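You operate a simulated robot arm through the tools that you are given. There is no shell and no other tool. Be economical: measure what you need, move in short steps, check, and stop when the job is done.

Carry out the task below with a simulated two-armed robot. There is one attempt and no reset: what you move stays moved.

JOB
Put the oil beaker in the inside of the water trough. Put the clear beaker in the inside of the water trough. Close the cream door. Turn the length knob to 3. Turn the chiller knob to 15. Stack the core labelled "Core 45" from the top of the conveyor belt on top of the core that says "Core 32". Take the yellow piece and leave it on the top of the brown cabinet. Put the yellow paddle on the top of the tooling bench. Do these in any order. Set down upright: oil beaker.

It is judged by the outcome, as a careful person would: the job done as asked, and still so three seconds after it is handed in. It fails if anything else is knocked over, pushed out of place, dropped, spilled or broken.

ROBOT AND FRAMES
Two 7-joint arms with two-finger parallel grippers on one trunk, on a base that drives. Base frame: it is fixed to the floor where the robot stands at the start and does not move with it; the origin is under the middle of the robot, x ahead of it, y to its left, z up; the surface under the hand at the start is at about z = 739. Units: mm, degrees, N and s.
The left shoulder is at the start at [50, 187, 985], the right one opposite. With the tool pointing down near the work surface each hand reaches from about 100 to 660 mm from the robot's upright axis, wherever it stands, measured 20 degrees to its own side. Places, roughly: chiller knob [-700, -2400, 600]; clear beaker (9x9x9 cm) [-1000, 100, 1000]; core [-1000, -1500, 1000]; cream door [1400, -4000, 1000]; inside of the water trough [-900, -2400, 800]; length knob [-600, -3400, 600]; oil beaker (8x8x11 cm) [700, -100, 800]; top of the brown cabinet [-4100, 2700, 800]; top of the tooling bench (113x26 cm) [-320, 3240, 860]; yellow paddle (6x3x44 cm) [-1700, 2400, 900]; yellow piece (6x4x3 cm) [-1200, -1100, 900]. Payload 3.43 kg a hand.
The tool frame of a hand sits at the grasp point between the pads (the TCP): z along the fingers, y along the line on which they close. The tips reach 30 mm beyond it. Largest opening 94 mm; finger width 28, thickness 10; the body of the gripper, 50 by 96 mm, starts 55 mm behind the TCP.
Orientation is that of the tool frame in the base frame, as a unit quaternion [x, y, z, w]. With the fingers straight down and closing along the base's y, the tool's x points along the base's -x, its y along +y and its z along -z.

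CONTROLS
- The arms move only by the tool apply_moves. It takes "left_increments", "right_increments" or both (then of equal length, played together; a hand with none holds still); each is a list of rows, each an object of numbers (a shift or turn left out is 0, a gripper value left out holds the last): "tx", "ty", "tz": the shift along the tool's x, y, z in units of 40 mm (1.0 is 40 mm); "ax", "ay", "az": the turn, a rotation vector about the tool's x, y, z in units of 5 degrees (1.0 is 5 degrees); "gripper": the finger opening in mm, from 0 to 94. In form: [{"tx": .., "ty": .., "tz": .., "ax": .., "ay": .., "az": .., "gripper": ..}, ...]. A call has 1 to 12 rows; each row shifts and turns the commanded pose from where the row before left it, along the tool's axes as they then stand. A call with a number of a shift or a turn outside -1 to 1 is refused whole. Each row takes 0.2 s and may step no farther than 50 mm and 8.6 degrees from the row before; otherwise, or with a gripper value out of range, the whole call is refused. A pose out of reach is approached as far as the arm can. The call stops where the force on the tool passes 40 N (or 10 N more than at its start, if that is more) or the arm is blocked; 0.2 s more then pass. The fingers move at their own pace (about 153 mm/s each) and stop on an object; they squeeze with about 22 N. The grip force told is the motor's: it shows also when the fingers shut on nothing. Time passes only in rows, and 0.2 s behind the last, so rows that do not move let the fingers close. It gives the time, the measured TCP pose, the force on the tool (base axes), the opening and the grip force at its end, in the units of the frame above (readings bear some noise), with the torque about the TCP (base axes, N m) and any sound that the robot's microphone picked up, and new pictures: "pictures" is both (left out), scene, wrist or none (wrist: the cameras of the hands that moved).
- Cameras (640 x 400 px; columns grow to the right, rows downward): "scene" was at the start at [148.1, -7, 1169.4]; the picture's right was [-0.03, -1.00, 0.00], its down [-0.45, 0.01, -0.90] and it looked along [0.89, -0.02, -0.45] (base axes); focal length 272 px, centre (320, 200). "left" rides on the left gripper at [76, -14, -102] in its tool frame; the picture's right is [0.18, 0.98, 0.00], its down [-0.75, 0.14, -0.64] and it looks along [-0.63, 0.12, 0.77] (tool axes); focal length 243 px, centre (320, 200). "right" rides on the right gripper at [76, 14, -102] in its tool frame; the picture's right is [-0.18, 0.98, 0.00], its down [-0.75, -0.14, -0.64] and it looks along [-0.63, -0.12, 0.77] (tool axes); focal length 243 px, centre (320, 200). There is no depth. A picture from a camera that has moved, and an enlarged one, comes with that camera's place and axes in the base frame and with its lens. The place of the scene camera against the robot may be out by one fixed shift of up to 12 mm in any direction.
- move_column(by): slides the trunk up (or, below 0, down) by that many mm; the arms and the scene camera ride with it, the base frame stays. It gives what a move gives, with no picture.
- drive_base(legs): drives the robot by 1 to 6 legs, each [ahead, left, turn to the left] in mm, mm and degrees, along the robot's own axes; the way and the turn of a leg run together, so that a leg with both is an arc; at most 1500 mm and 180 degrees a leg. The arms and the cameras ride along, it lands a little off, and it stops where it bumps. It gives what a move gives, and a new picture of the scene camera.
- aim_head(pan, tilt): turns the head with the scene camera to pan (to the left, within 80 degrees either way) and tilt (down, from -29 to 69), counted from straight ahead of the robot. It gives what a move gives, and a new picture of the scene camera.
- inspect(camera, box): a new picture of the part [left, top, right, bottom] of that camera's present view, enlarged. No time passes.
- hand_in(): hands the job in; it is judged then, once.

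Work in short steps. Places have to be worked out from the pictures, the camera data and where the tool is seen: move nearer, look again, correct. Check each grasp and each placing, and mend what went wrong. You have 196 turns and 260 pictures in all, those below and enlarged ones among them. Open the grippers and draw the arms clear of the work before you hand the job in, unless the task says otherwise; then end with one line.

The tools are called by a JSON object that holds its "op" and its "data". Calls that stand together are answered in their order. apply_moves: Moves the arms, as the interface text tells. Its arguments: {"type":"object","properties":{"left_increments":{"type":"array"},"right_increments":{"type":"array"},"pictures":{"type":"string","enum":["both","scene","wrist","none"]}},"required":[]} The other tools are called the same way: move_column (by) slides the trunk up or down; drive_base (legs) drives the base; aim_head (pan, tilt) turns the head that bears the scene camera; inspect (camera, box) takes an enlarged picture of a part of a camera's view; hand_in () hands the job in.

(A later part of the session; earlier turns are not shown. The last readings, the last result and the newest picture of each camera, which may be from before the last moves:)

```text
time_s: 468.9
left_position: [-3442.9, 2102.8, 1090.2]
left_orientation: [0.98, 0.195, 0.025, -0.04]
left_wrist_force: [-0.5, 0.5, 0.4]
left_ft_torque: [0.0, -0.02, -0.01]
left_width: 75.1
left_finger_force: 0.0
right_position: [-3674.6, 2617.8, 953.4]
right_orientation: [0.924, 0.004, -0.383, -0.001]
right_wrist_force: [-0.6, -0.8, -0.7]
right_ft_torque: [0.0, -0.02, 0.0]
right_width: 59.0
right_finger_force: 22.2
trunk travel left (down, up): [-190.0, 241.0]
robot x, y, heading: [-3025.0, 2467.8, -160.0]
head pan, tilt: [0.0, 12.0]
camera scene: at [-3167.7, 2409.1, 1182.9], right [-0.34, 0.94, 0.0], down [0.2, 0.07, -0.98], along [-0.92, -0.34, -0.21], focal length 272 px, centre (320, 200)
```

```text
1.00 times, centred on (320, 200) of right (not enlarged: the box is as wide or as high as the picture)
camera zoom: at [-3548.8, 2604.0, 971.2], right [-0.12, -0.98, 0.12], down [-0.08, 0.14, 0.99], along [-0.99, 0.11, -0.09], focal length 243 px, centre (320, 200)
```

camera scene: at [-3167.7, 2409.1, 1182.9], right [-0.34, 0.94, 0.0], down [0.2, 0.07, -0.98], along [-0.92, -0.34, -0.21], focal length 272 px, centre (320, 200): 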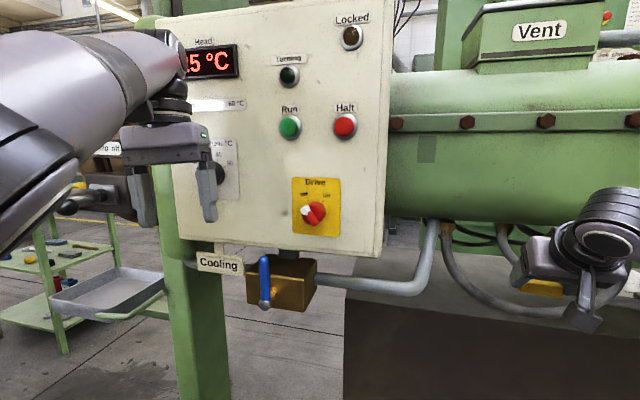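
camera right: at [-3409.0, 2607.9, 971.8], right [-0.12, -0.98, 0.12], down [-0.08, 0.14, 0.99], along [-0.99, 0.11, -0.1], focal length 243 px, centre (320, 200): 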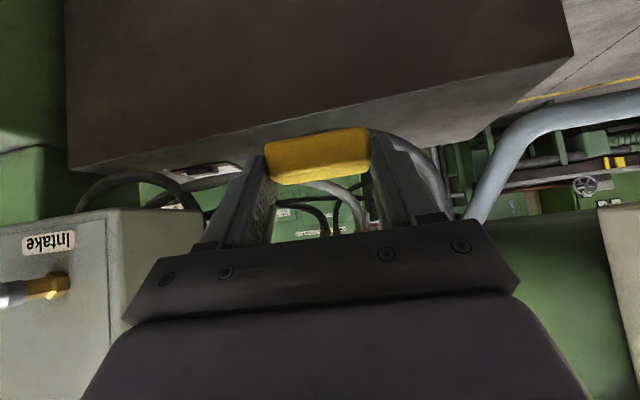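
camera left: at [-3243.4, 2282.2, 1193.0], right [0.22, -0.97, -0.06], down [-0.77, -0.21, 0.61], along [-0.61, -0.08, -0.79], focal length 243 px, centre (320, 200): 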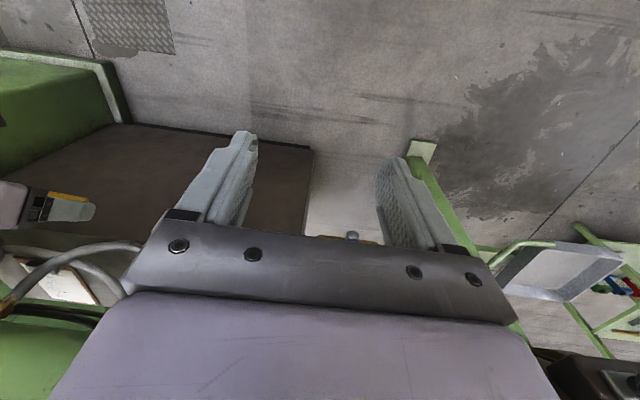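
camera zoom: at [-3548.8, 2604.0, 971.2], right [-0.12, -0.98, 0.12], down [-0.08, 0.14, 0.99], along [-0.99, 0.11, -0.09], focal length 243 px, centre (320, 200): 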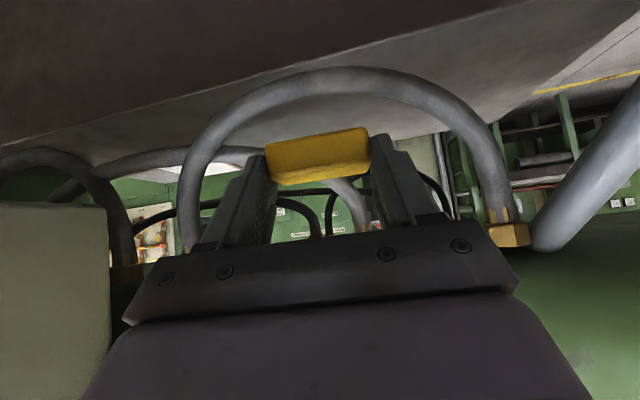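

Switch and valve are fine. The hose's low point is ≈[-3796,·,825]. Drive 60 mm more toward -x, flatten tilt to ~52°, centre in the loop and set the pre-entry pose.

{"op": "drive_base", "data": {"legs": [[54, -20, 0]]}}

{"op": "apply_moves", "data": {"right_increments": [{"ay": -0.7, "ty": 0.2}, {"ay": -0.7, "ty": 0.2}, {}]}}

```text
time_s: 470.0
left_position: [-3493.1, 2103.5, 1090.3]
left_orientation: [0.979, 0.196, 0.035, -0.043]
left_wrist_force: [1.0, -0.8, 0.1]
left_ft_torque: [-0.02, 0.05, 0.01]
left_width: 75.0
left_finger_force: 0.0
right_position: [-3730.2, 2618.4, 952.2]
right_orientation: [0.924, 0.005, -0.382, -0.001]
right_wrist_force: [-0.3, 0.2, -0.3]
right_ft_torque: [0.03, -0.01, -0.02]
right_width: 59.0
right_finger_force: 22.1
trunk travel left (down, up): [-190.0, 241.0]
robot x, y, heading: [-3077.0, 2464.9, -159.9]
head pan, tilt: [0.0, 12.0]
stopped in leg 1: the force on the tool passed its limit at 77 N (the readings are from after the stop); the commanded pose is now the measured one
camera scene: at [-3221.8, 2409.5, 1183.1], right [-0.34, 0.94, 0.0], down [0.2, 0.07, -0.98], along [-0.92, -0.34, -0.21], focal length 272 px, centre (320, 200)
```

scene: 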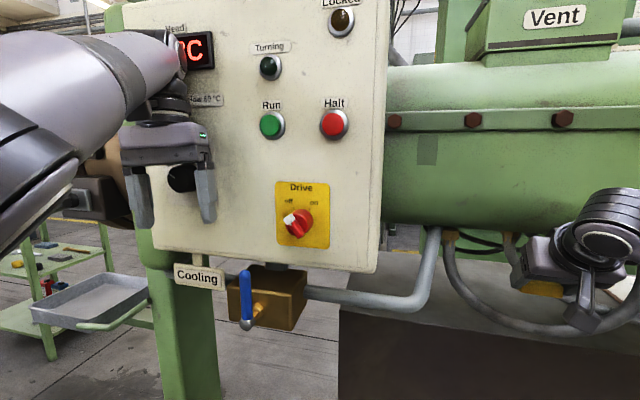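

```text
time_s: 470.8
left_position: [-3491.8, 2104.1, 1089.8]
left_orientation: [0.979, 0.196, 0.033, -0.042]
left_wrist_force: [0.0, 0.0, -0.4]
left_ft_torque: [-0.05, 0.1, -0.01]
left_width: 75.1
left_finger_force: 0.0
right_position: [-3729.4, 2601.9, 952.6]
right_orientation: [0.899, 0.004, -0.439, -0.002]
right_wrist_force: [0.5, -0.4, 0.1]
right_ft_torque: [0.0, 0.01, -0.03]
right_width: 58.8
right_finger_force: 22.2
trunk travel left (down, up): [-190.0, 241.0]
robot x, y, heading: [-3075.6, 2465.5, -160.1]
head pan, tilt: [0.0, 12.0]
camera scene: at [-3221.7, 2409.4, 1183.0], right [-0.34, 0.94, 0.0], down [0.2, 0.07, -0.98], along [-0.92, -0.34, -0.21], focal length 272 px, centre (320, 200)
camera right: at [-3601.8, 2588.2, 954.9], right [-0.11, -0.98, 0.14], down [0.04, 0.14, 0.99], along [-0.99, 0.11, 0.03], focal length 243 px, centre (320, 200)
```

scene: 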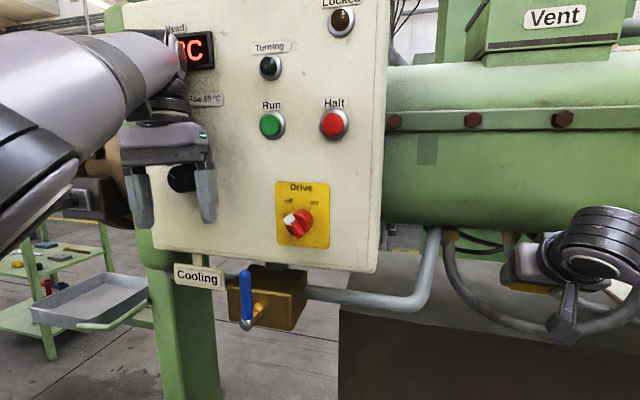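
right: 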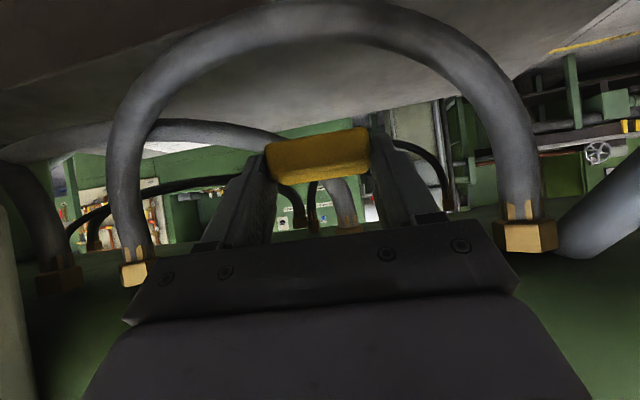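

Refined hose low point ≈[-3745,·,853], loop centred on the hand. Back to 45°, then enter diagonally over the hose in small steps.

{"op": "apply_moves", "data": {"right_increments": [{"ay": 0.7}, {"ay": 0.7}, {"tx": 0.28, "tz": 0.28}, {"tz": 0.6}, {"tz": 0.6}, {"tz": 0.6}, {}], "pictures": "wrist"}}

```text
time_s: 472.4
left_position: [-3492.9, 2103.9, 1089.2]
left_orientation: [0.979, 0.196, 0.035, -0.042]
left_wrist_force: [1.4, -0.8, 0.0]
left_ft_torque: [-0.03, 0.07, 0.0]
left_width: 74.9
left_finger_force: 0.0
right_position: [-3780.9, 2601.8, 887.1]
right_orientation: [0.924, 0.005, -0.382, -0.001]
right_wrist_force: [-0.7, 0.3, -0.5]
right_ft_torque: [0.01, -0.02, -0.03]
right_width: 59.2
right_finger_force: 22.4
trunk travel left (down, up): [-190.0, 241.0]
robot x, y, heading: [-3079.6, 2466.5, -159.9]
head pan, tilt: [0.0, 12.0]
camera right: at [-3654.5, 2588.1, 903.4], right [-0.12, -0.98, 0.12], down [-0.08, 0.13, 0.99], along [-0.99, 0.11, -0.1], focal length 243 px, centre (320, 200)
```

right: 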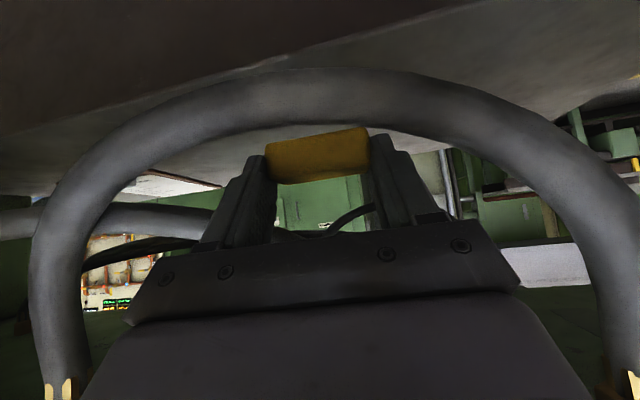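

Better triangulation puts the hose at ≈[-3788,·,829]; the current line clears it. Continue 74 mm along the tool axis.

{"op": "apply_moves", "data": {"right_increments": [{"tz": 0.45}, {"tz": 0.45}, {"tz": 0.4}, {"tz": 0.35}, {"tz": 0.2}, {}], "pictures": "wrist"}}

```text
time_s: 473.8
left_position: [-3491.7, 2103.0, 1090.1]
left_orientation: [0.979, 0.196, 0.035, -0.042]
left_wrist_force: [1.3, 1.1, -1.2]
left_ft_torque: [-0.02, 0.06, 0.01]
left_width: 75.0
left_finger_force: 0.0
right_position: [-3831.2, 2602.6, 833.7]
right_orientation: [0.924, 0.005, -0.383, -0.001]
right_wrist_force: [0.2, -0.5, -0.6]
right_ft_torque: [0.03, -0.02, -0.02]
right_width: 59.3
right_finger_force: 22.4
trunk travel left (down, up): [-190.0, 241.0]
robot x, y, heading: [-3078.6, 2469.2, -159.8]
head pan, tilt: [0.0, 12.0]
camera right: at [-3706.0, 2587.9, 851.4], right [-0.12, -0.98, 0.12], down [-0.08, 0.13, 0.99], along [-0.99, 0.11, -0.1], focal length 243 px, centre (320, 200)
```

right: 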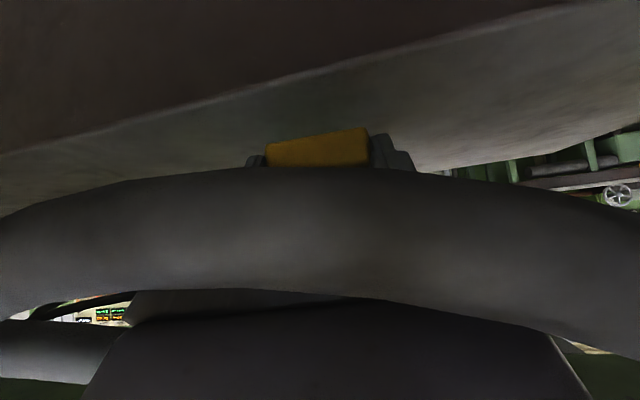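

The piece is over the cabinet top, past the hose, with no contact. Advance 9 mm more and release.

{"op": "apply_moves", "data": {"right_increments": [{"tz": 0.12}, {"tz": 0.1}, {}, {"gripper": 75}, {}, {}, {}], "pictures": "wrist"}}

```text
time_s: 475.4
left_position: [-3491.4, 2104.4, 1090.1]
left_orientation: [0.979, 0.196, 0.035, -0.042]
left_wrist_force: [-0.2, -0.6, -0.1]
left_ft_torque: [0.0, 0.03, -0.02]
left_width: 74.8
left_finger_force: 0.1
right_position: [-3838.8, 2602.1, 827.7]
right_orientation: [0.924, 0.005, -0.383, -0.001]
right_wrist_force: [-1.1, 0.4, -0.8]
right_ft_torque: [0.03, -0.03, -0.03]
right_width: 75.3
right_finger_force: 0.0
trunk travel left (down, up): [-190.0, 241.0]
robot x, y, heading: [-3076.8, 2464.4, -160.1]
head pan, tilt: [0.0, 12.0]
camera right: at [-3712.4, 2588.0, 845.4], right [-0.12, -0.98, 0.12], down [-0.08, 0.13, 0.99], along [-0.99, 0.11, -0.1], focal length 243 px, centre (320, 200)
```

right: 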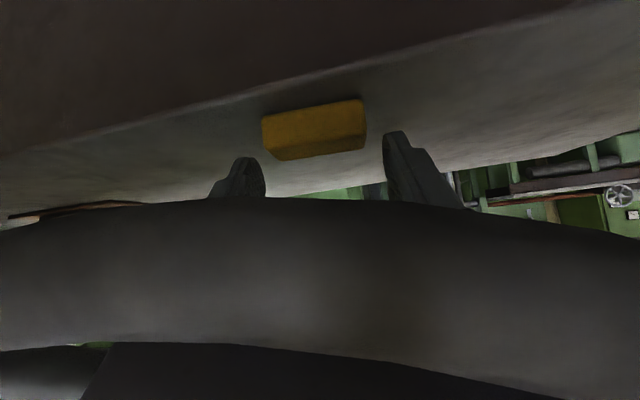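

The piece is resting on the cabinet top. Withdraw along the tool axis and look.

{"op": "apply_moves", "data": {"right_increments": [{"tz": -0.4}, {"tz": -0.6}, {"tz": -0.7}, {"tz": -0.7}, {"tz": -0.7}, {"tz": -0.6}, {}], "pictures": "wrist"}}

{"op": "drive_base", "data": {"legs": [[-200, 70, 0]]}}

{"op": "inspect", "data": {"camera": "scene", "box": [180, 120, 340, 300]}}

```text
time_s: 477.0
left_position: [-3491.7, 2103.3, 1089.9]
left_orientation: [0.979, 0.196, 0.034, -0.042]
left_wrist_force: [0.5, -0.4, 0.1]
left_ft_torque: [0.03, 0.03, 0.01]
left_width: 75.0
left_finger_force: 0.1
right_position: [-3733.1, 2603.4, 932.4]
right_orientation: [0.924, 0.004, -0.383, -0.001]
right_wrist_force: [-0.3, 0.0, -0.3]
right_ft_torque: [-0.01, 0.01, 0.02]
right_width: 74.9
right_finger_force: 0.1
trunk travel left (down, up): [-190.0, 241.0]
robot x, y, heading: [-3079.5, 2465.6, -160.1]
head pan, tilt: [0.0, 12.0]
camera right: at [-3607.7, 2588.2, 950.9], right [-0.12, -0.98, 0.12], down [-0.08, 0.13, 0.99], along [-0.99, 0.11, -0.1], focal length 243 px, centre (320, 200)
```

right: 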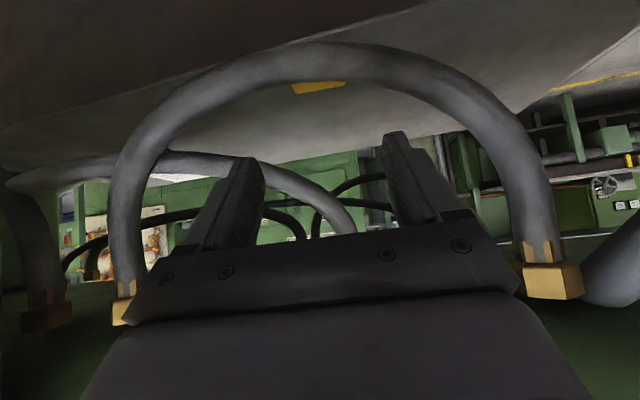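

```text
time_s: 478.6
left_position: [-3280.1, 2107.4, 1089.9]
left_orientation: [0.979, 0.196, 0.034, -0.043]
left_wrist_force: [0.6, -0.4, 0.1]
left_ft_torque: [0.04, 0.01, 0.02]
left_width: 75.0
left_finger_force: 0.1
right_position: [-3521.5, 2606.5, 933.4]
right_orientation: [0.924, 0.004, -0.383, -0.001]
right_wrist_force: [-0.5, 0.0, 0.6]
right_ft_torque: [0.01, -0.01, 0.01]
right_width: 75.0
right_finger_force: 0.3
trunk travel left (down, up): [-190.0, 241.0]
robot x, y, heading: [-2864.9, 2470.7, -160.0]
head pan, tilt: [0.0, 12.0]
camera scene: at [-3009.5, 2413.3, 1183.1], right [-0.34, 0.94, 0.0], down [0.2, 0.07, -0.98], along [-0.92, -0.34, -0.21], focal length 272 px, centre (320, 200)
```

scene: 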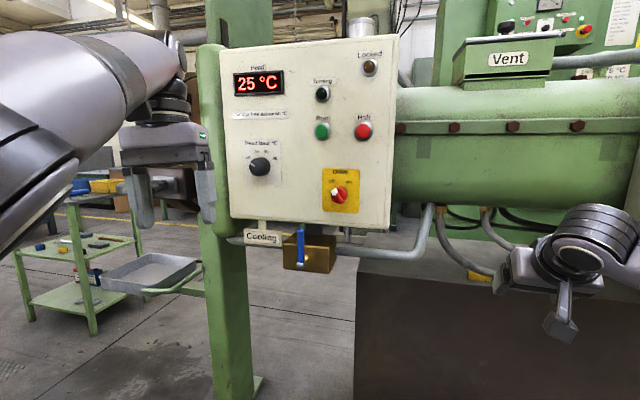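

```text
2.22 times, centred on (260, 210) of scene
camera zoom: at [-3009.5, 2413.3, 1183.1], right [-0.34, 0.94, 0.0], down [0.2, 0.07, -0.98], along [-0.92, -0.34, -0.21], focal length 606 px, centre (453, 178)
```

zoom: 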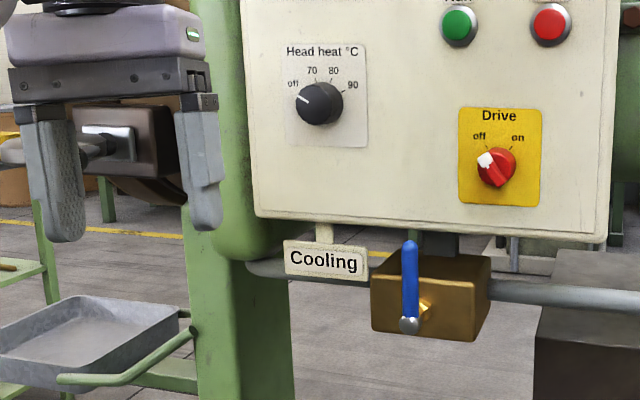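

All controls there are unchanged and the yellow piece sits on the cabinet. Now return for the paddle: raise the trunk and retrace (turning left toward -y, then east).

{"op": "move_column", "data": {"by": 150}}

{"op": "drive_base", "data": {"legs": [[-56, 20, 0], [0, 0, 70], [0, -200, 0], [1400, 0, 0], [450, 0, 0], [0, 0, 90]]}}

```text
time_s: 480.4
left_position: [-3280.1, 2107.5, 1240.1]
left_orientation: [0.979, 0.196, 0.035, -0.043]
left_wrist_force: [0.1, 0.7, -0.1]
left_ft_torque: [0.01, -0.01, 0.0]
left_width: 75.1
left_finger_force: 0.0
right_position: [-3521.5, 2606.1, 1082.7]
right_orientation: [0.924, 0.005, -0.382, -0.001]
right_wrist_force: [-0.5, -0.5, -0.4]
right_ft_torque: [-0.01, -0.04, 0.01]
right_width: 74.9
right_finger_force: 0.1
trunk travel left (down, up): [-340.0, 91.0]
robot x, y, heading: [-2865.5, 2467.2, -160.0]
head pan, tilt: [0.0, 12.0]
```

```text
time_s: 487.8
left_position: [-2801.5, 1855.6, 1240.9]
left_orientation: [0.688, 0.723, 0.001, -0.056]
left_wrist_force: [0.1, 0.4, -0.2]
left_ft_torque: [0.0, 0.0, 0.02]
left_width: 75.1
left_finger_force: 0.0
right_position: [-3362.1, 1799.8, 1078.3]
right_orientation: [0.76, 0.529, -0.314, 0.208]
right_wrist_force: [0.0, 0.0, -0.3]
right_ft_torque: [0.01, 0.0, -0.01]
right_width: 75.0
right_finger_force: 0.0
trunk travel left (down, up): [-340.0, 91.0]
robot x, y, heading: [-3003.9, 2368.3, -89.8]
head pan, tilt: [0.0, 12.0]
stopped in leg 4: the robot was blocked; the commanded pose is now the measured one
camera scene: at [-3001.9, 2213.9, 1334.0], right [-1.0, 0.0, 0.0], down [0.0, 0.2, -0.98], along [0.0, -0.98, -0.2], focal length 272 px, centre (320, 200)
```

scene: 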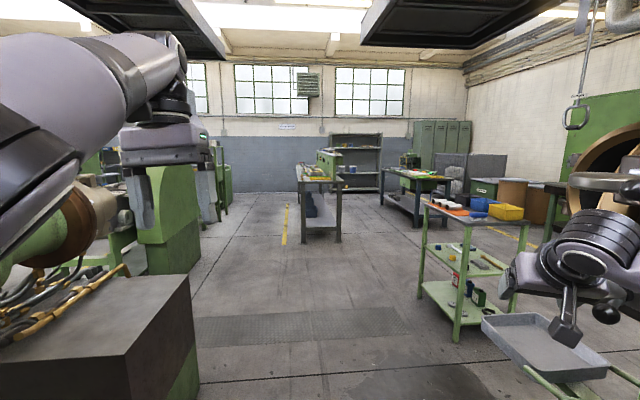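

Blocked: the right hand is at the clamp handle. Back off 60, move the hand inward 200, and shift the base left before continuing.

{"op": "drive_base", "data": {"legs": [[-60, 60, 0]]}}

{"op": "apply_moves", "data": {"right_increments": [{"ty": 0.94, "tx": 0.25, "tz": -0.25}, {"ty": 0.94, "tx": 0.25, "tz": -0.25}, {"ty": 0.94, "tx": 0.25, "tz": -0.25}, {"ty": 0.94, "tx": 0.25, "tz": -0.25}, {"ty": 0.94, "tx": 0.25, "tz": -0.25}, {}], "pictures": "none"}}

{"op": "drive_base", "data": {"legs": [[0, 60, 0], [1400, 0, 0], [460, 0, 0], [0, 0, 90]]}}

```text
time_s: 488.9
left_position: [-2745.0, 1910.4, 1238.8]
left_orientation: [0.688, 0.723, 0.004, -0.056]
left_wrist_force: [0.3, 0.4, -0.2]
left_ft_torque: [-0.01, -0.01, 0.0]
left_width: 75.1
left_finger_force: 0.1
right_position: [-3304.2, 1855.1, 1075.6]
right_orientation: [0.76, 0.531, -0.311, 0.209]
right_wrist_force: [0.5, -0.1, 0.7]
right_ft_torque: [-0.02, 0.01, 0.01]
right_width: 75.0
right_finger_force: 0.0
trunk travel left (down, up): [-340.0, 91.0]
robot x, y, heading: [-2942.3, 2426.5, -89.7]
head pan, tilt: [0.0, 12.0]
camera scene: at [-2945.2, 2269.4, 1333.1], right [-1.0, 0.0, 0.0], down [0.0, 0.21, -0.98], along [0.0, -0.98, -0.21], focal length 272 px, centre (320, 200)
```

scene: 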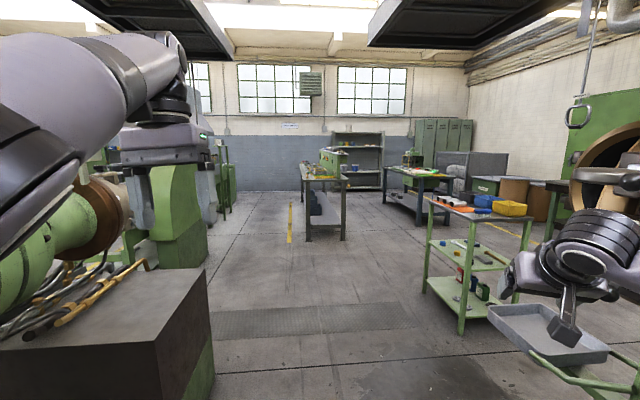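

```text
time_s: 490.4
left_position: [-2745.4, 1909.8, 1238.7]
left_orientation: [0.688, 0.723, 0.005, -0.055]
left_wrist_force: [0.3, 0.4, -0.1]
left_ft_torque: [-0.01, 0.02, -0.01]
left_width: 74.9
left_finger_force: 0.1
right_position: [-3104.0, 1855.8, 1073.1]
right_orientation: [0.76, 0.531, -0.311, 0.21]
right_wrist_force: [-0.3, -0.6, 0.3]
right_ft_torque: [0.01, -0.01, 0.01]
right_width: 75.1
right_finger_force: 0.1
trunk travel left (down, up): [-340.0, 91.0]
robot x, y, heading: [-2942.1, 2425.4, -89.6]
head pan, tilt: [0.0, 12.0]
```

```text
time_s: 504.4
left_position: [-2361.7, 753.3, 1239.1]
left_orientation: [-0.026, 0.998, -0.037, -0.041]
left_wrist_force: [0.7, -0.7, 0.9]
left_ft_torque: [0.01, 0.03, -0.03]
left_width: 75.3
left_finger_force: 0.1
right_position: [-2306.3, 396.5, 1072.9]
right_orientation: [0.161, 0.913, -0.072, 0.369]
right_wrist_force: [-0.4, -0.7, -1.0]
right_ft_torque: [0.01, 0.0, -0.01]
right_width: 74.9
right_finger_force: 0.2
trunk travel left (down, up): [-340.0, 91.0]
robot x, y, heading: [-2873.4, 553.1, 0.3]
head pan, tilt: [0.0, 12.0]
camera scene: at [-2725.7, 549.6, 1333.0], right [0.01, -1.0, 0.0], down [-0.21, 0.0, -0.98], along [0.98, 0.01, -0.21], focal length 272 px, centre (320, 200)
```

scene: 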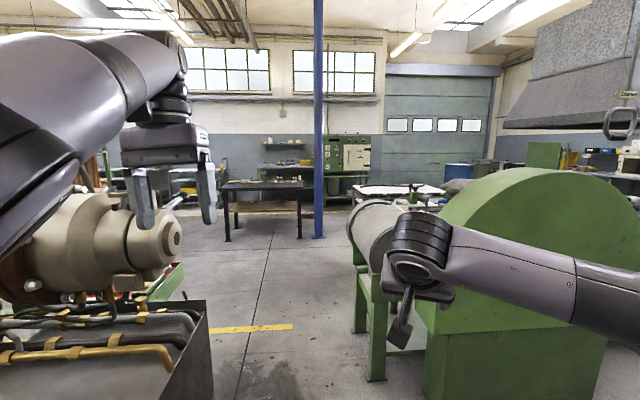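

Continue east through the walkway and up the aisle to (-950,2250).

{"op": "drive_base", "data": {"legs": [[900, 0, 0], [500, 115, 0], [830, 0, 0], [0, 0, 90], [1130, 0, 0], [450, 310, 0]]}}

```text
time_s: 527.8
left_position: [-1138.4, 2789.7, 1238.0]
left_orientation: [0.717, -0.695, 0.056, 0.005]
left_wrist_force: [-0.4, -0.1, -1.3]
left_ft_torque: [-0.02, 0.0, 0.01]
left_width: 74.9
left_finger_force: 0.1
right_position: [-780.7, 2837.8, 1072.7]
right_orientation: [-0.524, 0.765, 0.206, 0.314]
right_wrist_force: [0.5, -0.5, -0.3]
right_ft_torque: [0.02, 0.03, -0.01]
right_width: 74.9
right_finger_force: 0.1
trunk travel left (down, up): [-340.0, 91.0]
robot x, y, heading: [-945.8, 2272.6, 89.0]
head pan, tilt: [0.0, 12.0]
camera scene: at [-948.4, 2418.7, 1333.0], right [1.0, -0.01, 0.0], down [0.0, -0.21, -0.98], along [0.01, 0.98, -0.21], focal length 272 px, centre (320, 200)
```

scene: 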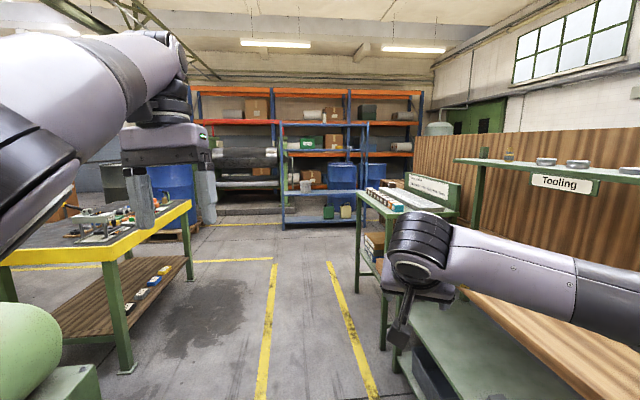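

Turn to face the paddle (heading 180) after shifting right for clearance; then square the hand's yaw and tilt it to ~80°.

{"op": "drive_base", "data": {"legs": [[0, -200, 0], [0, 0, 91]]}}

{"op": "apply_moves", "data": {"right_increments": [{"ax": -0.73, "az": -0.76}, {"ax": -0.73, "az": -0.76}, {"ax": -0.73, "az": -0.76}, {"ax": -0.73, "az": -0.76}, {"ay": -1}, {"ay": -1}, {"ay": -1}, {"ay": -1}, {"ay": -1}, {"ay": -1}, {"ay": -1}, {}], "pictures": "none"}}

```text
time_s: 534.1
left_position: [-1260.7, 2063.9, 1238.0]
left_orientation: [0.998, 0.029, 0.042, -0.037]
left_wrist_force: [0.4, 0.5, -0.5]
left_ft_torque: [-0.02, -0.01, 0.01]
left_width: 75.0
left_finger_force: 0.1
right_position: [-1318.8, 2421.7, 1073.2]
right_orientation: [0.913, -0.157, -0.369, -0.07]
right_wrist_force: [0.2, 0.9, -0.2]
right_ft_torque: [0.05, 0.03, -0.01]
right_width: 75.0
right_finger_force: 0.2
trunk travel left (down, up): [-340.0, 91.0]
robot x, y, heading: [-748.4, 2267.7, -179.3]
head pan, tilt: [0.0, 12.0]
camera scene: at [-901.7, 2261.7, 1333.0], right [-0.01, 1.0, 0.0], down [0.21, 0.0, -0.98], along [-0.98, -0.01, -0.21], focal length 272 px, centre (320, 200)
```

scene: 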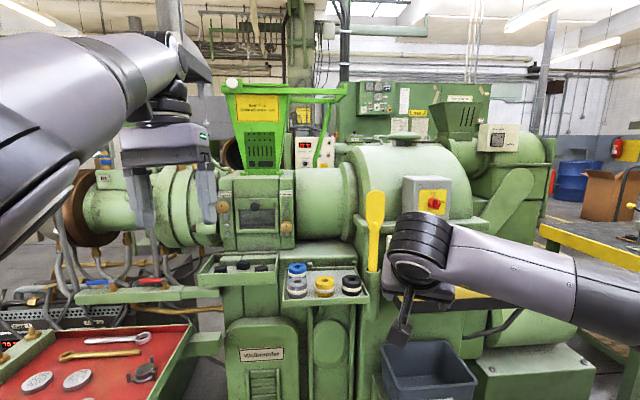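

```text
time_s: 536.7
left_position: [-1261.6, 2063.8, 1237.9]
left_orientation: [0.998, 0.029, 0.042, -0.037]
left_wrist_force: [-0.3, 0.4, -0.2]
left_ft_torque: [-0.01, 0.03, 0.0]
left_width: 75.2
left_finger_force: 0.0
right_position: [-1318.5, 2422.0, 1073.3]
right_orientation: [0.773, 0.011, -0.635, 0.001]
right_wrist_force: [-0.4, -0.5, -0.6]
right_ft_torque: [-0.02, -0.01, 0.01]
right_width: 74.9
right_finger_force: 0.0
trunk travel left (down, up): [-340.0, 91.0]
robot x, y, heading: [-747.6, 2270.8, -179.3]
head pan, tilt: [0.0, 12.0]
```

Paddle at y≈2424. Drive ahead 215, then look with the wrist camera.

{"op": "drive_base", "data": {"legs": [[215, 0, 0]]}}

{"op": "apply_moves", "data": {"right_increments": [{"gripper": 90, "tz": 0.3}, {"ay": -0.5, "tx": 0.3}, {}], "pictures": "wrist"}}

```text
time_s: 538.3
left_position: [-1473.5, 2060.2, 1238.4]
left_orientation: [0.998, 0.029, 0.042, -0.037]
left_wrist_force: [0.9, -0.6, -0.8]
left_ft_torque: [-0.03, -0.01, 0.01]
left_width: 74.7
left_finger_force: 0.0
right_position: [-1532.9, 2416.9, 1072.3]
right_orientation: [0.772, 0.013, -0.635, 0.002]
right_wrist_force: [-0.9, 0.8, -0.4]
right_ft_torque: [0.01, 0.03, 0.0]
right_width: 75.2
right_finger_force: 0.0
trunk travel left (down, up): [-340.0, 91.0]
robot x, y, heading: [-963.3, 2266.6, -179.1]
head pan, tilt: [0.0, 12.0]
camera scene: at [-1116.2, 2258.5, 1332.9], right [-0.02, 1.0, 0.0], down [0.21, 0.0, -0.98], along [-0.98, -0.02, -0.21], focal length 272 px, centre (320, 200)
```

scene: 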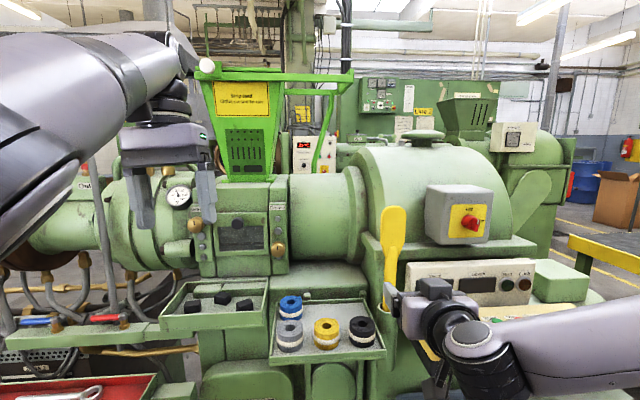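

```text
time_s: 539.1
left_position: [-1474.2, 2061.8, 1238.6]
left_orientation: [0.998, 0.03, 0.042, -0.036]
left_wrist_force: [-0.2, -0.2, 0.2]
left_ft_torque: [-0.03, 0.0, -0.01]
left_width: 75.0
left_finger_force: 0.0
right_position: [-1542.8, 2408.6, 1061.7]
right_orientation: [0.767, 0.013, -0.641, 0.004]
right_wrist_force: [-0.4, 0.2, 0.6]
right_ft_torque: [-0.04, 0.0, -0.01]
right_width: 90.0
right_finger_force: 0.1
right hand out of reach, approached as far as the arm can: row 2
trunk travel left (down, up): [-340.0, 91.0]
robot x, y, heading: [-966.0, 2269.3, -179.0]
head pan, tilt: [0.0, 12.0]
camera right: at [-1427.1, 2398.7, 1003.2], right [-0.01, -0.99, 0.17], down [0.5, 0.15, 0.86], along [-0.87, 0.09, 0.49], focal length 243 px, centre (320, 200)
```

right: 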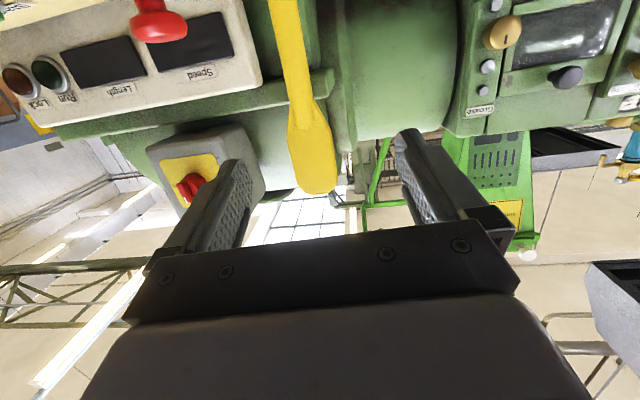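

Paddle vertical at y≈2427, x≈-1740. Drive ahead 100 and right 19.

{"op": "drive_base", "data": {"legs": [[100, -19, 0]]}}

{"op": "apply_moves", "data": {"right_increments": [{"tz": 0.4}, {"tz": 0.4}, {}], "pictures": "wrist"}}

```text
time_s: 540.3
left_position: [-1574.1, 2077.7, 1237.8]
left_orientation: [0.998, 0.03, 0.043, -0.036]
left_wrist_force: [-0.7, 0.0, 0.5]
left_ft_torque: [-0.01, -0.01, -0.05]
left_width: 75.1
left_finger_force: 0.0
right_position: [-1641.9, 2427.3, 1060.3]
right_orientation: [0.767, 0.014, -0.642, 0.005]
right_wrist_force: [0.2, 0.9, -0.6]
right_ft_torque: [0.01, -0.03, 0.05]
right_width: 90.0
right_finger_force: 0.0
trunk travel left (down, up): [-340.0, 91.0]
robot x, y, heading: [-1057.7, 2282.5, -179.1]
head pan, tilt: [0.0, 12.0]
camera scene: at [-1215.9, 2275.9, 1332.9], right [-0.02, 1.0, 0.0], down [0.21, 0.0, -0.98], along [-0.98, -0.02, -0.21], focal length 272 px, centre (320, 200)
```

scene: 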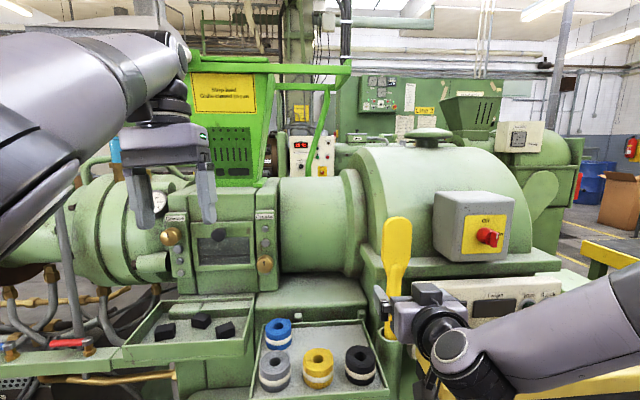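

```text
time_s: 541.1
left_position: [-1574.0, 2078.9, 1239.4]
left_orientation: [0.998, 0.031, 0.041, -0.037]
left_wrist_force: [-0.7, -0.5, -0.7]
left_ft_torque: [-0.04, 0.0, 0.0]
left_width: 74.8
left_finger_force: 0.1
right_position: [-1672.0, 2426.5, 1055.9]
right_orientation: [0.768, 0.014, -0.641, 0.005]
right_wrist_force: [-0.2, -0.1, -0.4]
right_ft_torque: [0.01, -0.03, -0.02]
right_width: 90.3
right_finger_force: 0.1
trunk travel left (down, up): [-340.0, 91.0]
robot x, y, heading: [-1062.8, 2283.2, -179.3]
head pan, tilt: [0.0, 12.0]
camera right: at [-1557.6, 2414.3, 997.1], right [0.0, -0.99, 0.17], down [0.49, 0.15, 0.86], along [-0.87, 0.09, 0.49], focal length 243 px, centre (320, 200)
```

right: 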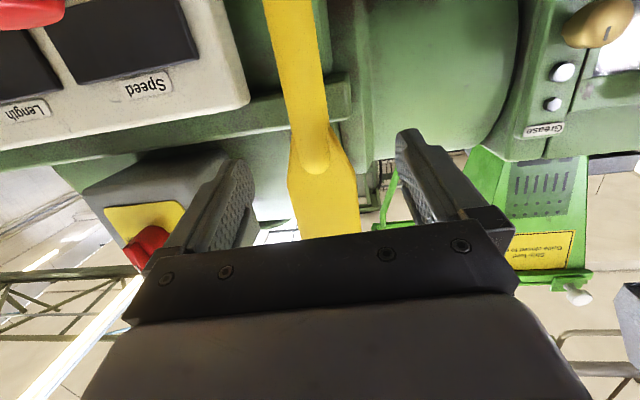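

Paddle depth x≈-1738, well centred between the fingers. Advance 60 mm and close on the neck.

{"op": "apply_moves", "data": {"right_increments": [{"tz": 0.5}, {"tz": 0.5}, {"tz": 0.5}, {}, {"gripper": 10}, {}, {}, {}], "pictures": "wrist"}}

```text
time_s: 542.9
left_position: [-1573.1, 2078.4, 1238.5]
left_orientation: [0.998, 0.03, 0.041, -0.036]
left_wrist_force: [-1.0, -0.1, -0.3]
left_ft_torque: [-0.01, -0.01, -0.01]
left_width: 74.8
left_finger_force: 0.1
right_position: [-1730.8, 2423.9, 1044.7]
right_orientation: [0.767, 0.015, -0.641, 0.006]
right_wrist_force: [0.2, -0.1, 0.2]
right_ft_torque: [-0.04, 0.04, -0.02]
right_width: 40.3
right_finger_force: 22.6
trunk travel left (down, up): [-340.0, 91.0]
robot x, y, heading: [-1063.5, 2282.8, -178.9]
head pan, tilt: [0.0, 12.0]
camera right: at [-1616.6, 2412.8, 987.2], right [0.0, -0.99, 0.17], down [0.49, 0.15, 0.86], along [-0.87, 0.09, 0.49], focal length 243 px, centre (320, 200)
```

right: 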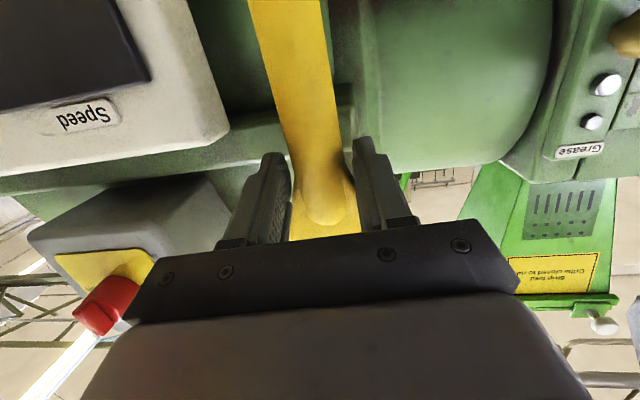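

Gripped at the neck (40 mm). Lift: trunk +90, then arm +140 straight up.

{"op": "move_column", "data": {"by": 90}}

{"op": "apply_moves", "data": {"right_increments": [{"tx": -0.7, "tz": -0.125}, {"tx": -0.7, "tz": -0.125}, {"tx": -0.7, "tz": -0.125}, {"tx": -0.7, "tz": -0.125}, {"tx": -0.7, "tz": -0.125}, {}], "pictures": "scene"}}

```text
time_s: 544.1
left_position: [-1573.3, 2077.2, 1328.3]
left_orientation: [0.998, 0.03, 0.042, -0.037]
left_wrist_force: [-0.6, -0.8, 0.5]
left_ft_torque: [0.03, 0.04, 0.0]
left_width: 75.1
left_finger_force: 0.0
right_position: [-1731.0, 2423.4, 1134.6]
right_orientation: [0.767, 0.015, -0.642, 0.006]
right_wrist_force: [-0.7, -0.5, -1.4]
right_ft_torque: [-0.01, -0.01, -0.02]
right_width: 40.3
right_finger_force: 22.1
trunk travel left (down, up): [-430.0, 1.0]
robot x, y, heading: [-1059.5, 2284.1, -179.2]
head pan, tilt: [0.0, 12.0]
```

```text
time_s: 545.5
left_position: [-1573.0, 2077.0, 1328.4]
left_orientation: [0.998, 0.031, 0.042, -0.038]
left_wrist_force: [-0.2, 0.1, 0.0]
left_ft_torque: [0.03, 0.02, -0.02]
left_width: 75.0
left_finger_force: 0.0
right_position: [-1732.8, 2421.4, 1278.0]
right_orientation: [0.767, 0.015, -0.642, 0.005]
right_wrist_force: [-0.4, -0.7, -2.4]
right_ft_torque: [-0.01, -0.05, -0.01]
right_width: 40.2
right_finger_force: 22.3
trunk travel left (down, up): [-430.0, 1.0]
robot x, y, heading: [-1061.5, 2282.8, -179.2]
head pan, tilt: [0.0, 12.0]
camera scene: at [-1215.4, 2275.9, 1422.9], right [-0.02, 1.0, 0.0], down [0.21, 0.0, -0.98], along [-0.98, -0.02, -0.21], focal length 272 px, centre (320, 200)
```

scene: 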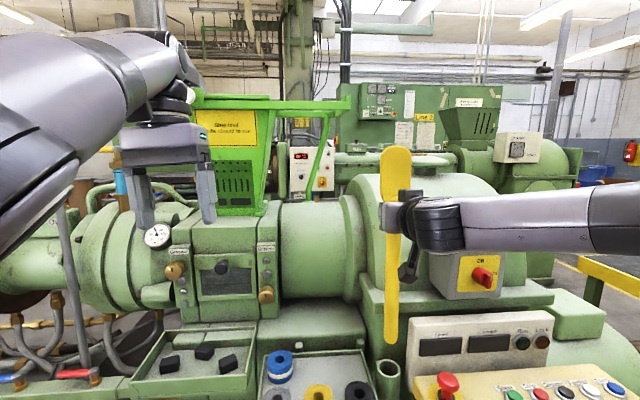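

The paddle is clear of its holder. Back off, turn right to heading 90 beside the bench.

{"op": "drive_base", "data": {"legs": [[-310, 0, 0], [0, 0, -90]]}}

{"op": "apply_moves", "data": {"right_increments": [{"ay": 1}, {"ay": 1}, {"ay": 1}, {"ay": 1}, {"ay": 1}, {"ay": 1}, {"ay": 1}, {"ay": 1}, {"ay": 1}, {"ay": 1}, {}], "pictures": "none"}}

```text
time_s: 551.5
left_position: [-957.4, 2798.4, 1329.6]
left_orientation: [0.728, -0.683, 0.056, 0.004]
left_wrist_force: [0.4, 0.3, 1.1]
left_ft_torque: [-0.03, -0.02, -0.03]
left_width: 75.3
left_finger_force: 0.1
right_position: [-612.8, 2959.8, 1276.3]
right_orientation: [0.553, -0.531, -0.459, -0.449]
right_wrist_force: [-0.5, 0.9, -2.0]
right_ft_torque: [-0.04, 0.01, 0.0]
right_width: 39.6
right_finger_force: 22.1
trunk travel left (down, up): [-430.0, 1.0]
robot x, y, heading: [-751.3, 2287.4, 91.0]
head pan, tilt: [0.0, 12.0]
camera scene: at [-754.8, 2435.1, 1423.0], right [1.0, 0.02, 0.0], down [0.0, -0.21, -0.98], along [-0.02, 0.98, -0.21], focal length 272 px, centre (320, 200)
```

scene: 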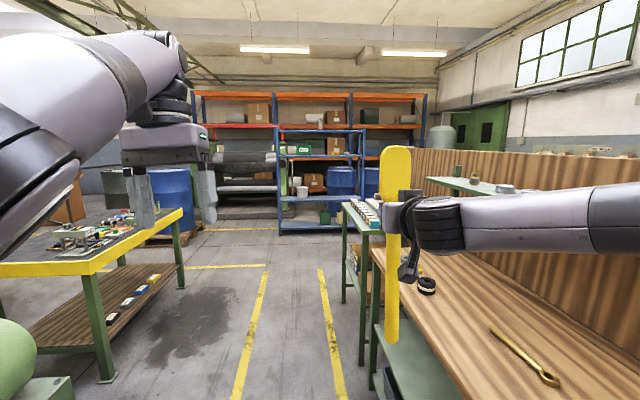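

```text
time_s: 553.9
left_position: [-957.1, 2798.9, 1329.0]
left_orientation: [0.728, -0.683, 0.055, 0.004]
left_wrist_force: [-0.5, -0.7, -0.1]
left_ft_torque: [0.01, -0.02, 0.01]
left_width: 75.2
left_finger_force: 0.1
right_position: [-612.6, 2958.3, 1277.2]
right_orientation: [0.696, -0.671, -0.182, -0.182]
right_wrist_force: [0.8, -1.0, -2.4]
right_ft_torque: [0.13, -0.04, 0.02]
right_width: 39.4
right_finger_force: 22.0
trunk travel left (down, up): [-430.0, 1.0]
robot x, y, heading: [-750.2, 2291.8, 91.1]
head pan, tilt: [0.0, 12.0]
```

Bench top: left edge x≈-455, a wrench near [-240,3100] and tape near [-344,3433]. I'll lay the paddle along y at x≈-390, y≈2760–3200. Level the paddle while moving the hand right, then advance the base.

{"op": "drive_base", "data": {"legs": [[200, 45, -1]]}}

{"op": "apply_moves", "data": {"right_increments": [{"ay": 1, "ty": -0.8}, {"ay": 1, "ty": -0.8}, {"ay": 1, "ty": -0.8}, {"ay": 1, "ty": -0.8}, {"ay": 1, "ty": -0.8}, {"ay": 1, "ty": -0.8}, {"ay": 1, "ty": -0.8}, {"ay": 1, "ty": -0.8}, {}], "pictures": "scene"}}

```text
time_s: 555.5
left_position: [-996.0, 2998.9, 1329.2]
left_orientation: [0.723, -0.689, 0.056, 0.005]
left_wrist_force: [-0.7, 0.7, 0.8]
left_ft_torque: [-0.04, 0.01, 0.01]
left_width: 74.7
left_finger_force: 0.0
right_position: [-649.6, 3153.0, 1276.4]
right_orientation: [0.69, -0.677, -0.179, -0.184]
right_wrist_force: [-0.3, 0.6, -2.0]
right_ft_torque: [0.13, -0.02, 0.0]
right_width: 39.1
right_finger_force: 22.0
trunk travel left (down, up): [-430.0, 1.0]
robot x, y, heading: [-797.7, 2484.6, 90.2]
head pan, tilt: [0.0, 12.0]
camera scene: at [-800.2, 2632.2, 1422.9], right [1.0, 0.0, 0.0], down [0.0, -0.21, -0.98], along [0.0, 0.98, -0.21], focal length 272 px, centre (320, 200)
```

scene: 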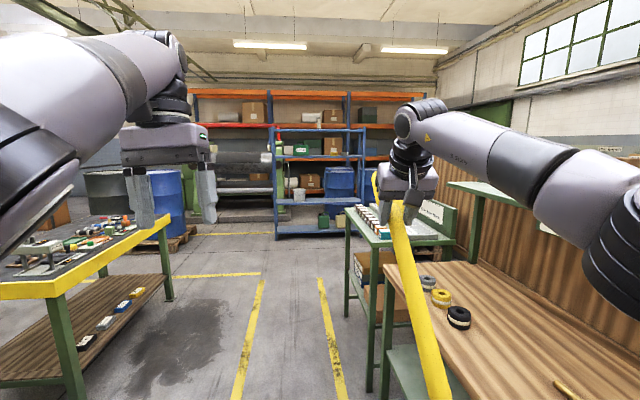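

```text
time_s: 557.5
left_position: [-996.7, 2999.0, 1327.7]
left_orientation: [0.722, -0.689, 0.055, 0.004]
left_wrist_force: [0.5, -0.6, -0.1]
left_ft_torque: [0.01, -0.03, -0.02]
left_width: 75.2
left_finger_force: 0.1
right_position: [-547.1, 3061.9, 1249.5]
right_orientation: [-0.68, 0.732, -0.025, -0.032]
right_wrist_force: [-0.3, -0.9, -2.0]
right_ft_torque: [0.18, -0.01, 0.02]
right_width: 38.4
right_finger_force: 21.3
right hand out of reach, approached as far as the arm can: row 1, 2, 3, 4, 5, 6, 7, 8
trunk travel left (down, up): [-430.0, 1.0]
robot x, y, heading: [-798.7, 2486.5, 90.0]
head pan, tilt: [0.0, 12.0]
camera scene: at [-800.5, 2631.3, 1423.0], right [1.0, 0.0, 0.0], down [0.0, -0.21, -0.98], along [0.0, 0.98, -0.21], focal length 272 px, centre (320, 200)
```

scene: 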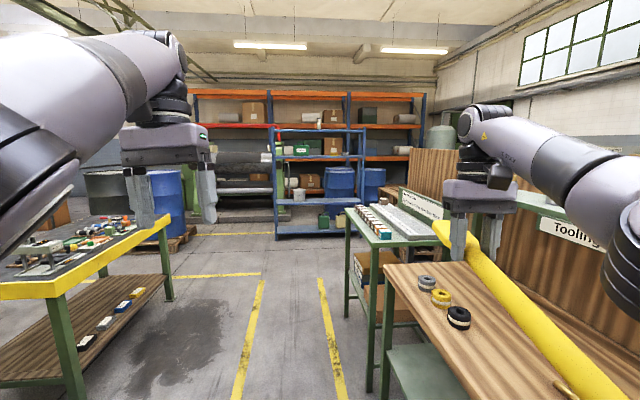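

Paddle is nearly level. Add 5°, lower 210 mm, then move right ~155 mm over the bench.

{"op": "apply_moves", "data": {"right_increments": [{"ay": 0.9}, {"tz": 0.9}, {"tz": 0.9}, {"tz": 0.9}, {"tz": 0.9}, {"tz": 0.9}, {"ty": -0.8}, {"ty": -0.8}, {"ty": -0.8}, {"ty": -0.8}, {"ty": -0.7}, {}], "pictures": "scene"}}

```text
time_s: 560.1
left_position: [-996.5, 2999.6, 1328.9]
left_orientation: [0.723, -0.689, 0.055, 0.003]
left_wrist_force: [0.1, 0.5, -0.7]
left_ft_torque: [-0.02, 0.0, -0.02]
left_width: 74.9
left_finger_force: 0.1
right_position: [-399.3, 3005.9, 1066.6]
right_orientation: [-0.678, 0.73, -0.051, -0.061]
right_wrist_force: [0.3, -0.4, -1.8]
right_ft_torque: [0.19, -0.02, 0.02]
right_width: 38.0
right_finger_force: 22.2
right hand out of reach, approached as far as the arm can: row 1
trunk travel left (down, up): [-430.0, 1.0]
robot x, y, heading: [-798.4, 2482.5, 90.0]
head pan, tilt: [0.0, 12.0]
camera scene: at [-800.3, 2631.5, 1423.0], right [1.0, 0.0, 0.0], down [0.0, -0.21, -0.98], along [0.0, 0.98, -0.21], focal length 272 px, centre (320, 200)
```

scene: 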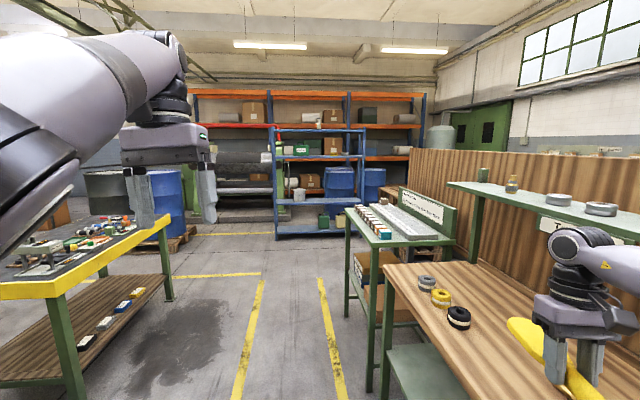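

Level and over the bench. Advance 85 mm, shift 12 mm right, and lower toward the top.

{"op": "drive_base", "data": {"legs": [[85, 0, 0]]}}

{"op": "apply_moves", "data": {"right_increments": [{"ty": -0.3, "tz": 0.5}, {"tz": 0.8}, {"tz": 0.8}, {"tz": 0.6}, {"tz": 0.4}, {}], "pictures": "wrist"}}

```text
time_s: 561.1
left_position: [-995.9, 3083.8, 1329.1]
left_orientation: [0.722, -0.689, 0.057, 0.004]
left_wrist_force: [0.3, 0.3, -1.2]
left_ft_torque: [-0.04, 0.0, -0.02]
left_width: 74.7
left_finger_force: 0.1
right_position: [-398.7, 3090.1, 1067.6]
right_orientation: [-0.679, 0.73, -0.051, -0.062]
right_wrist_force: [-0.2, -0.2, -0.7]
right_ft_torque: [0.22, -0.02, 0.0]
right_width: 37.9
right_finger_force: 22.4
trunk travel left (down, up): [-430.0, 1.0]
robot x, y, heading: [-796.0, 2570.0, 90.2]
head pan, tilt: [0.0, 12.0]
camera scene: at [-800.1, 2716.9, 1422.9], right [1.0, 0.0, 0.0], down [0.0, -0.21, -0.98], along [0.0, 0.98, -0.21], focal length 272 px, centre (320, 200)
```

scene: 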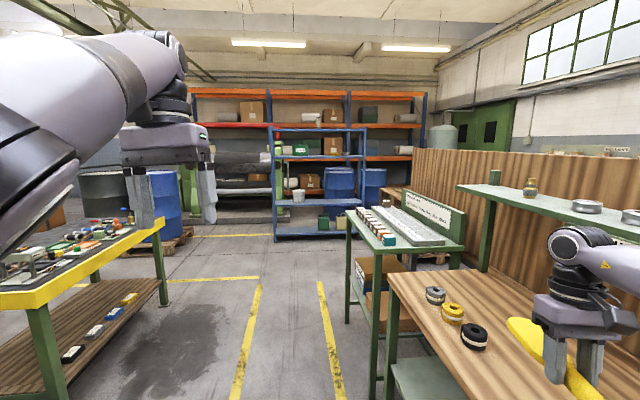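

```text
time_s: 562.5
left_position: [-995.2, 3083.0, 1328.5]
left_orientation: [0.722, -0.689, 0.056, 0.004]
left_wrist_force: [0.5, -0.8, -0.7]
left_ft_torque: [0.0, 0.0, -0.01]
left_width: 74.9
left_finger_force: 0.1
right_position: [-391.1, 3069.1, 944.2]
right_orientation: [-0.678, 0.73, -0.05, -0.061]
right_wrist_force: [-1.0, 0.3, -1.7]
right_ft_torque: [0.23, -0.01, -0.01]
right_width: 37.9
right_finger_force: 22.0
trunk travel left (down, up): [-430.0, 1.0]
robot x, y, heading: [-797.3, 2571.6, 90.2]
head pan, tilt: [0.0, 12.0]
camera right: at [-409.1, 3011.3, 1056.7], right [-0.97, 0.26, -0.02], down [0.21, 0.83, 0.51], along [0.15, 0.49, -0.86], focal length 243 px, centre (320, 200)
```

right: 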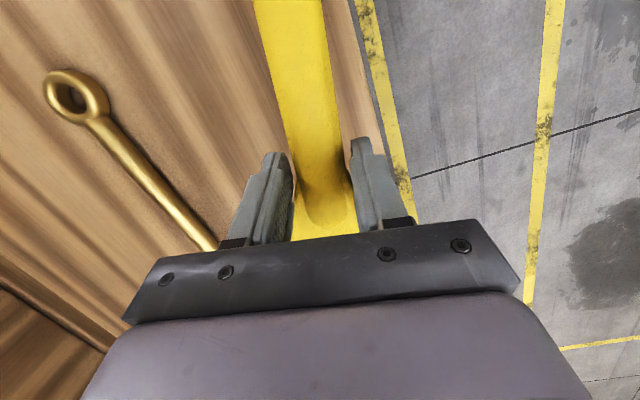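

The bench edge is at x≈-440; shift 45 mm inward, then lower to contact.

{"op": "apply_moves", "data": {"right_increments": [{"ty": -0.55}, {"ty": -0.55}, {"tz": 0.4}, {"tz": 0.35}, {"tz": 0.2}, {"tz": 0.15}, {"tz": 0.1}, {"tz": 0.1}, {}], "pictures": "none"}}

```text
time_s: 564.5
left_position: [-999.0, 3083.3, 1329.1]
left_orientation: [0.722, -0.689, 0.056, 0.003]
left_wrist_force: [-0.1, -0.6, 0.2]
left_ft_torque: [-0.02, 0.02, 0.05]
left_width: 74.8
left_finger_force: 0.0
right_position: [-348.3, 3059.1, 894.7]
right_orientation: [-0.678, 0.731, -0.049, -0.06]
right_wrist_force: [1.4, 0.0, 11.0]
right_ft_torque: [0.08, -0.1, -0.07]
right_width: 36.1
right_finger_force: 22.6
trunk travel left (down, up): [-430.0, 1.0]
robot x, y, heading: [-796.8, 2570.1, 90.2]
head pan, tilt: [0.0, 12.0]
```

Contact (11 N). Release gently and lift the hand away.

{"op": "apply_moves", "data": {"right_increments": [{"gripper": 45}, {"gripper": 72}, {}, {"tz": -0.3}, {"tz": -0.6}, {"tz": -0.9}, {"tz": -0.9}, {"tz": -0.9}, {}], "pictures": "wrist"}}

```text
time_s: 566.5
left_position: [-995.8, 3085.0, 1328.3]
left_orientation: [0.722, -0.69, 0.056, 0.004]
left_wrist_force: [-0.6, -0.4, 0.4]
left_ft_torque: [0.02, 0.0, 0.01]
left_width: 75.0
left_finger_force: 0.1
right_position: [-345.7, 3080.9, 1034.0]
right_orientation: [-0.678, 0.731, -0.05, -0.061]
right_wrist_force: [0.7, -0.3, -0.1]
right_ft_torque: [-0.01, 0.02, 0.0]
right_width: 72.0
right_finger_force: 0.0
trunk travel left (down, up): [-430.0, 1.0]
robot x, y, heading: [-797.6, 2569.1, 90.0]
head pan, tilt: [0.0, 12.0]
camera right: at [-363.5, 3023.0, 1147.1], right [-0.97, 0.26, -0.02], down [0.21, 0.83, 0.51], along [0.15, 0.49, -0.86], focal length 243 px, centre (320, 200)
```

right: 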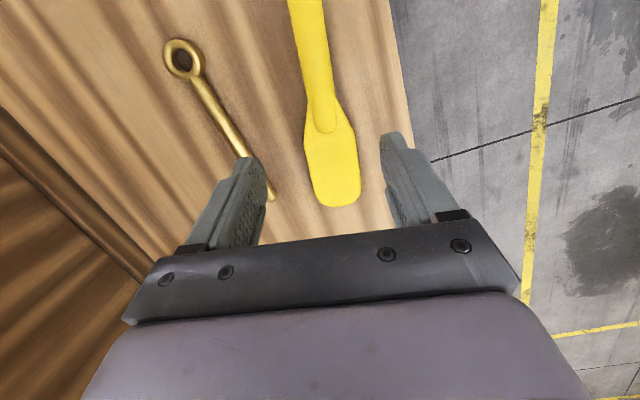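

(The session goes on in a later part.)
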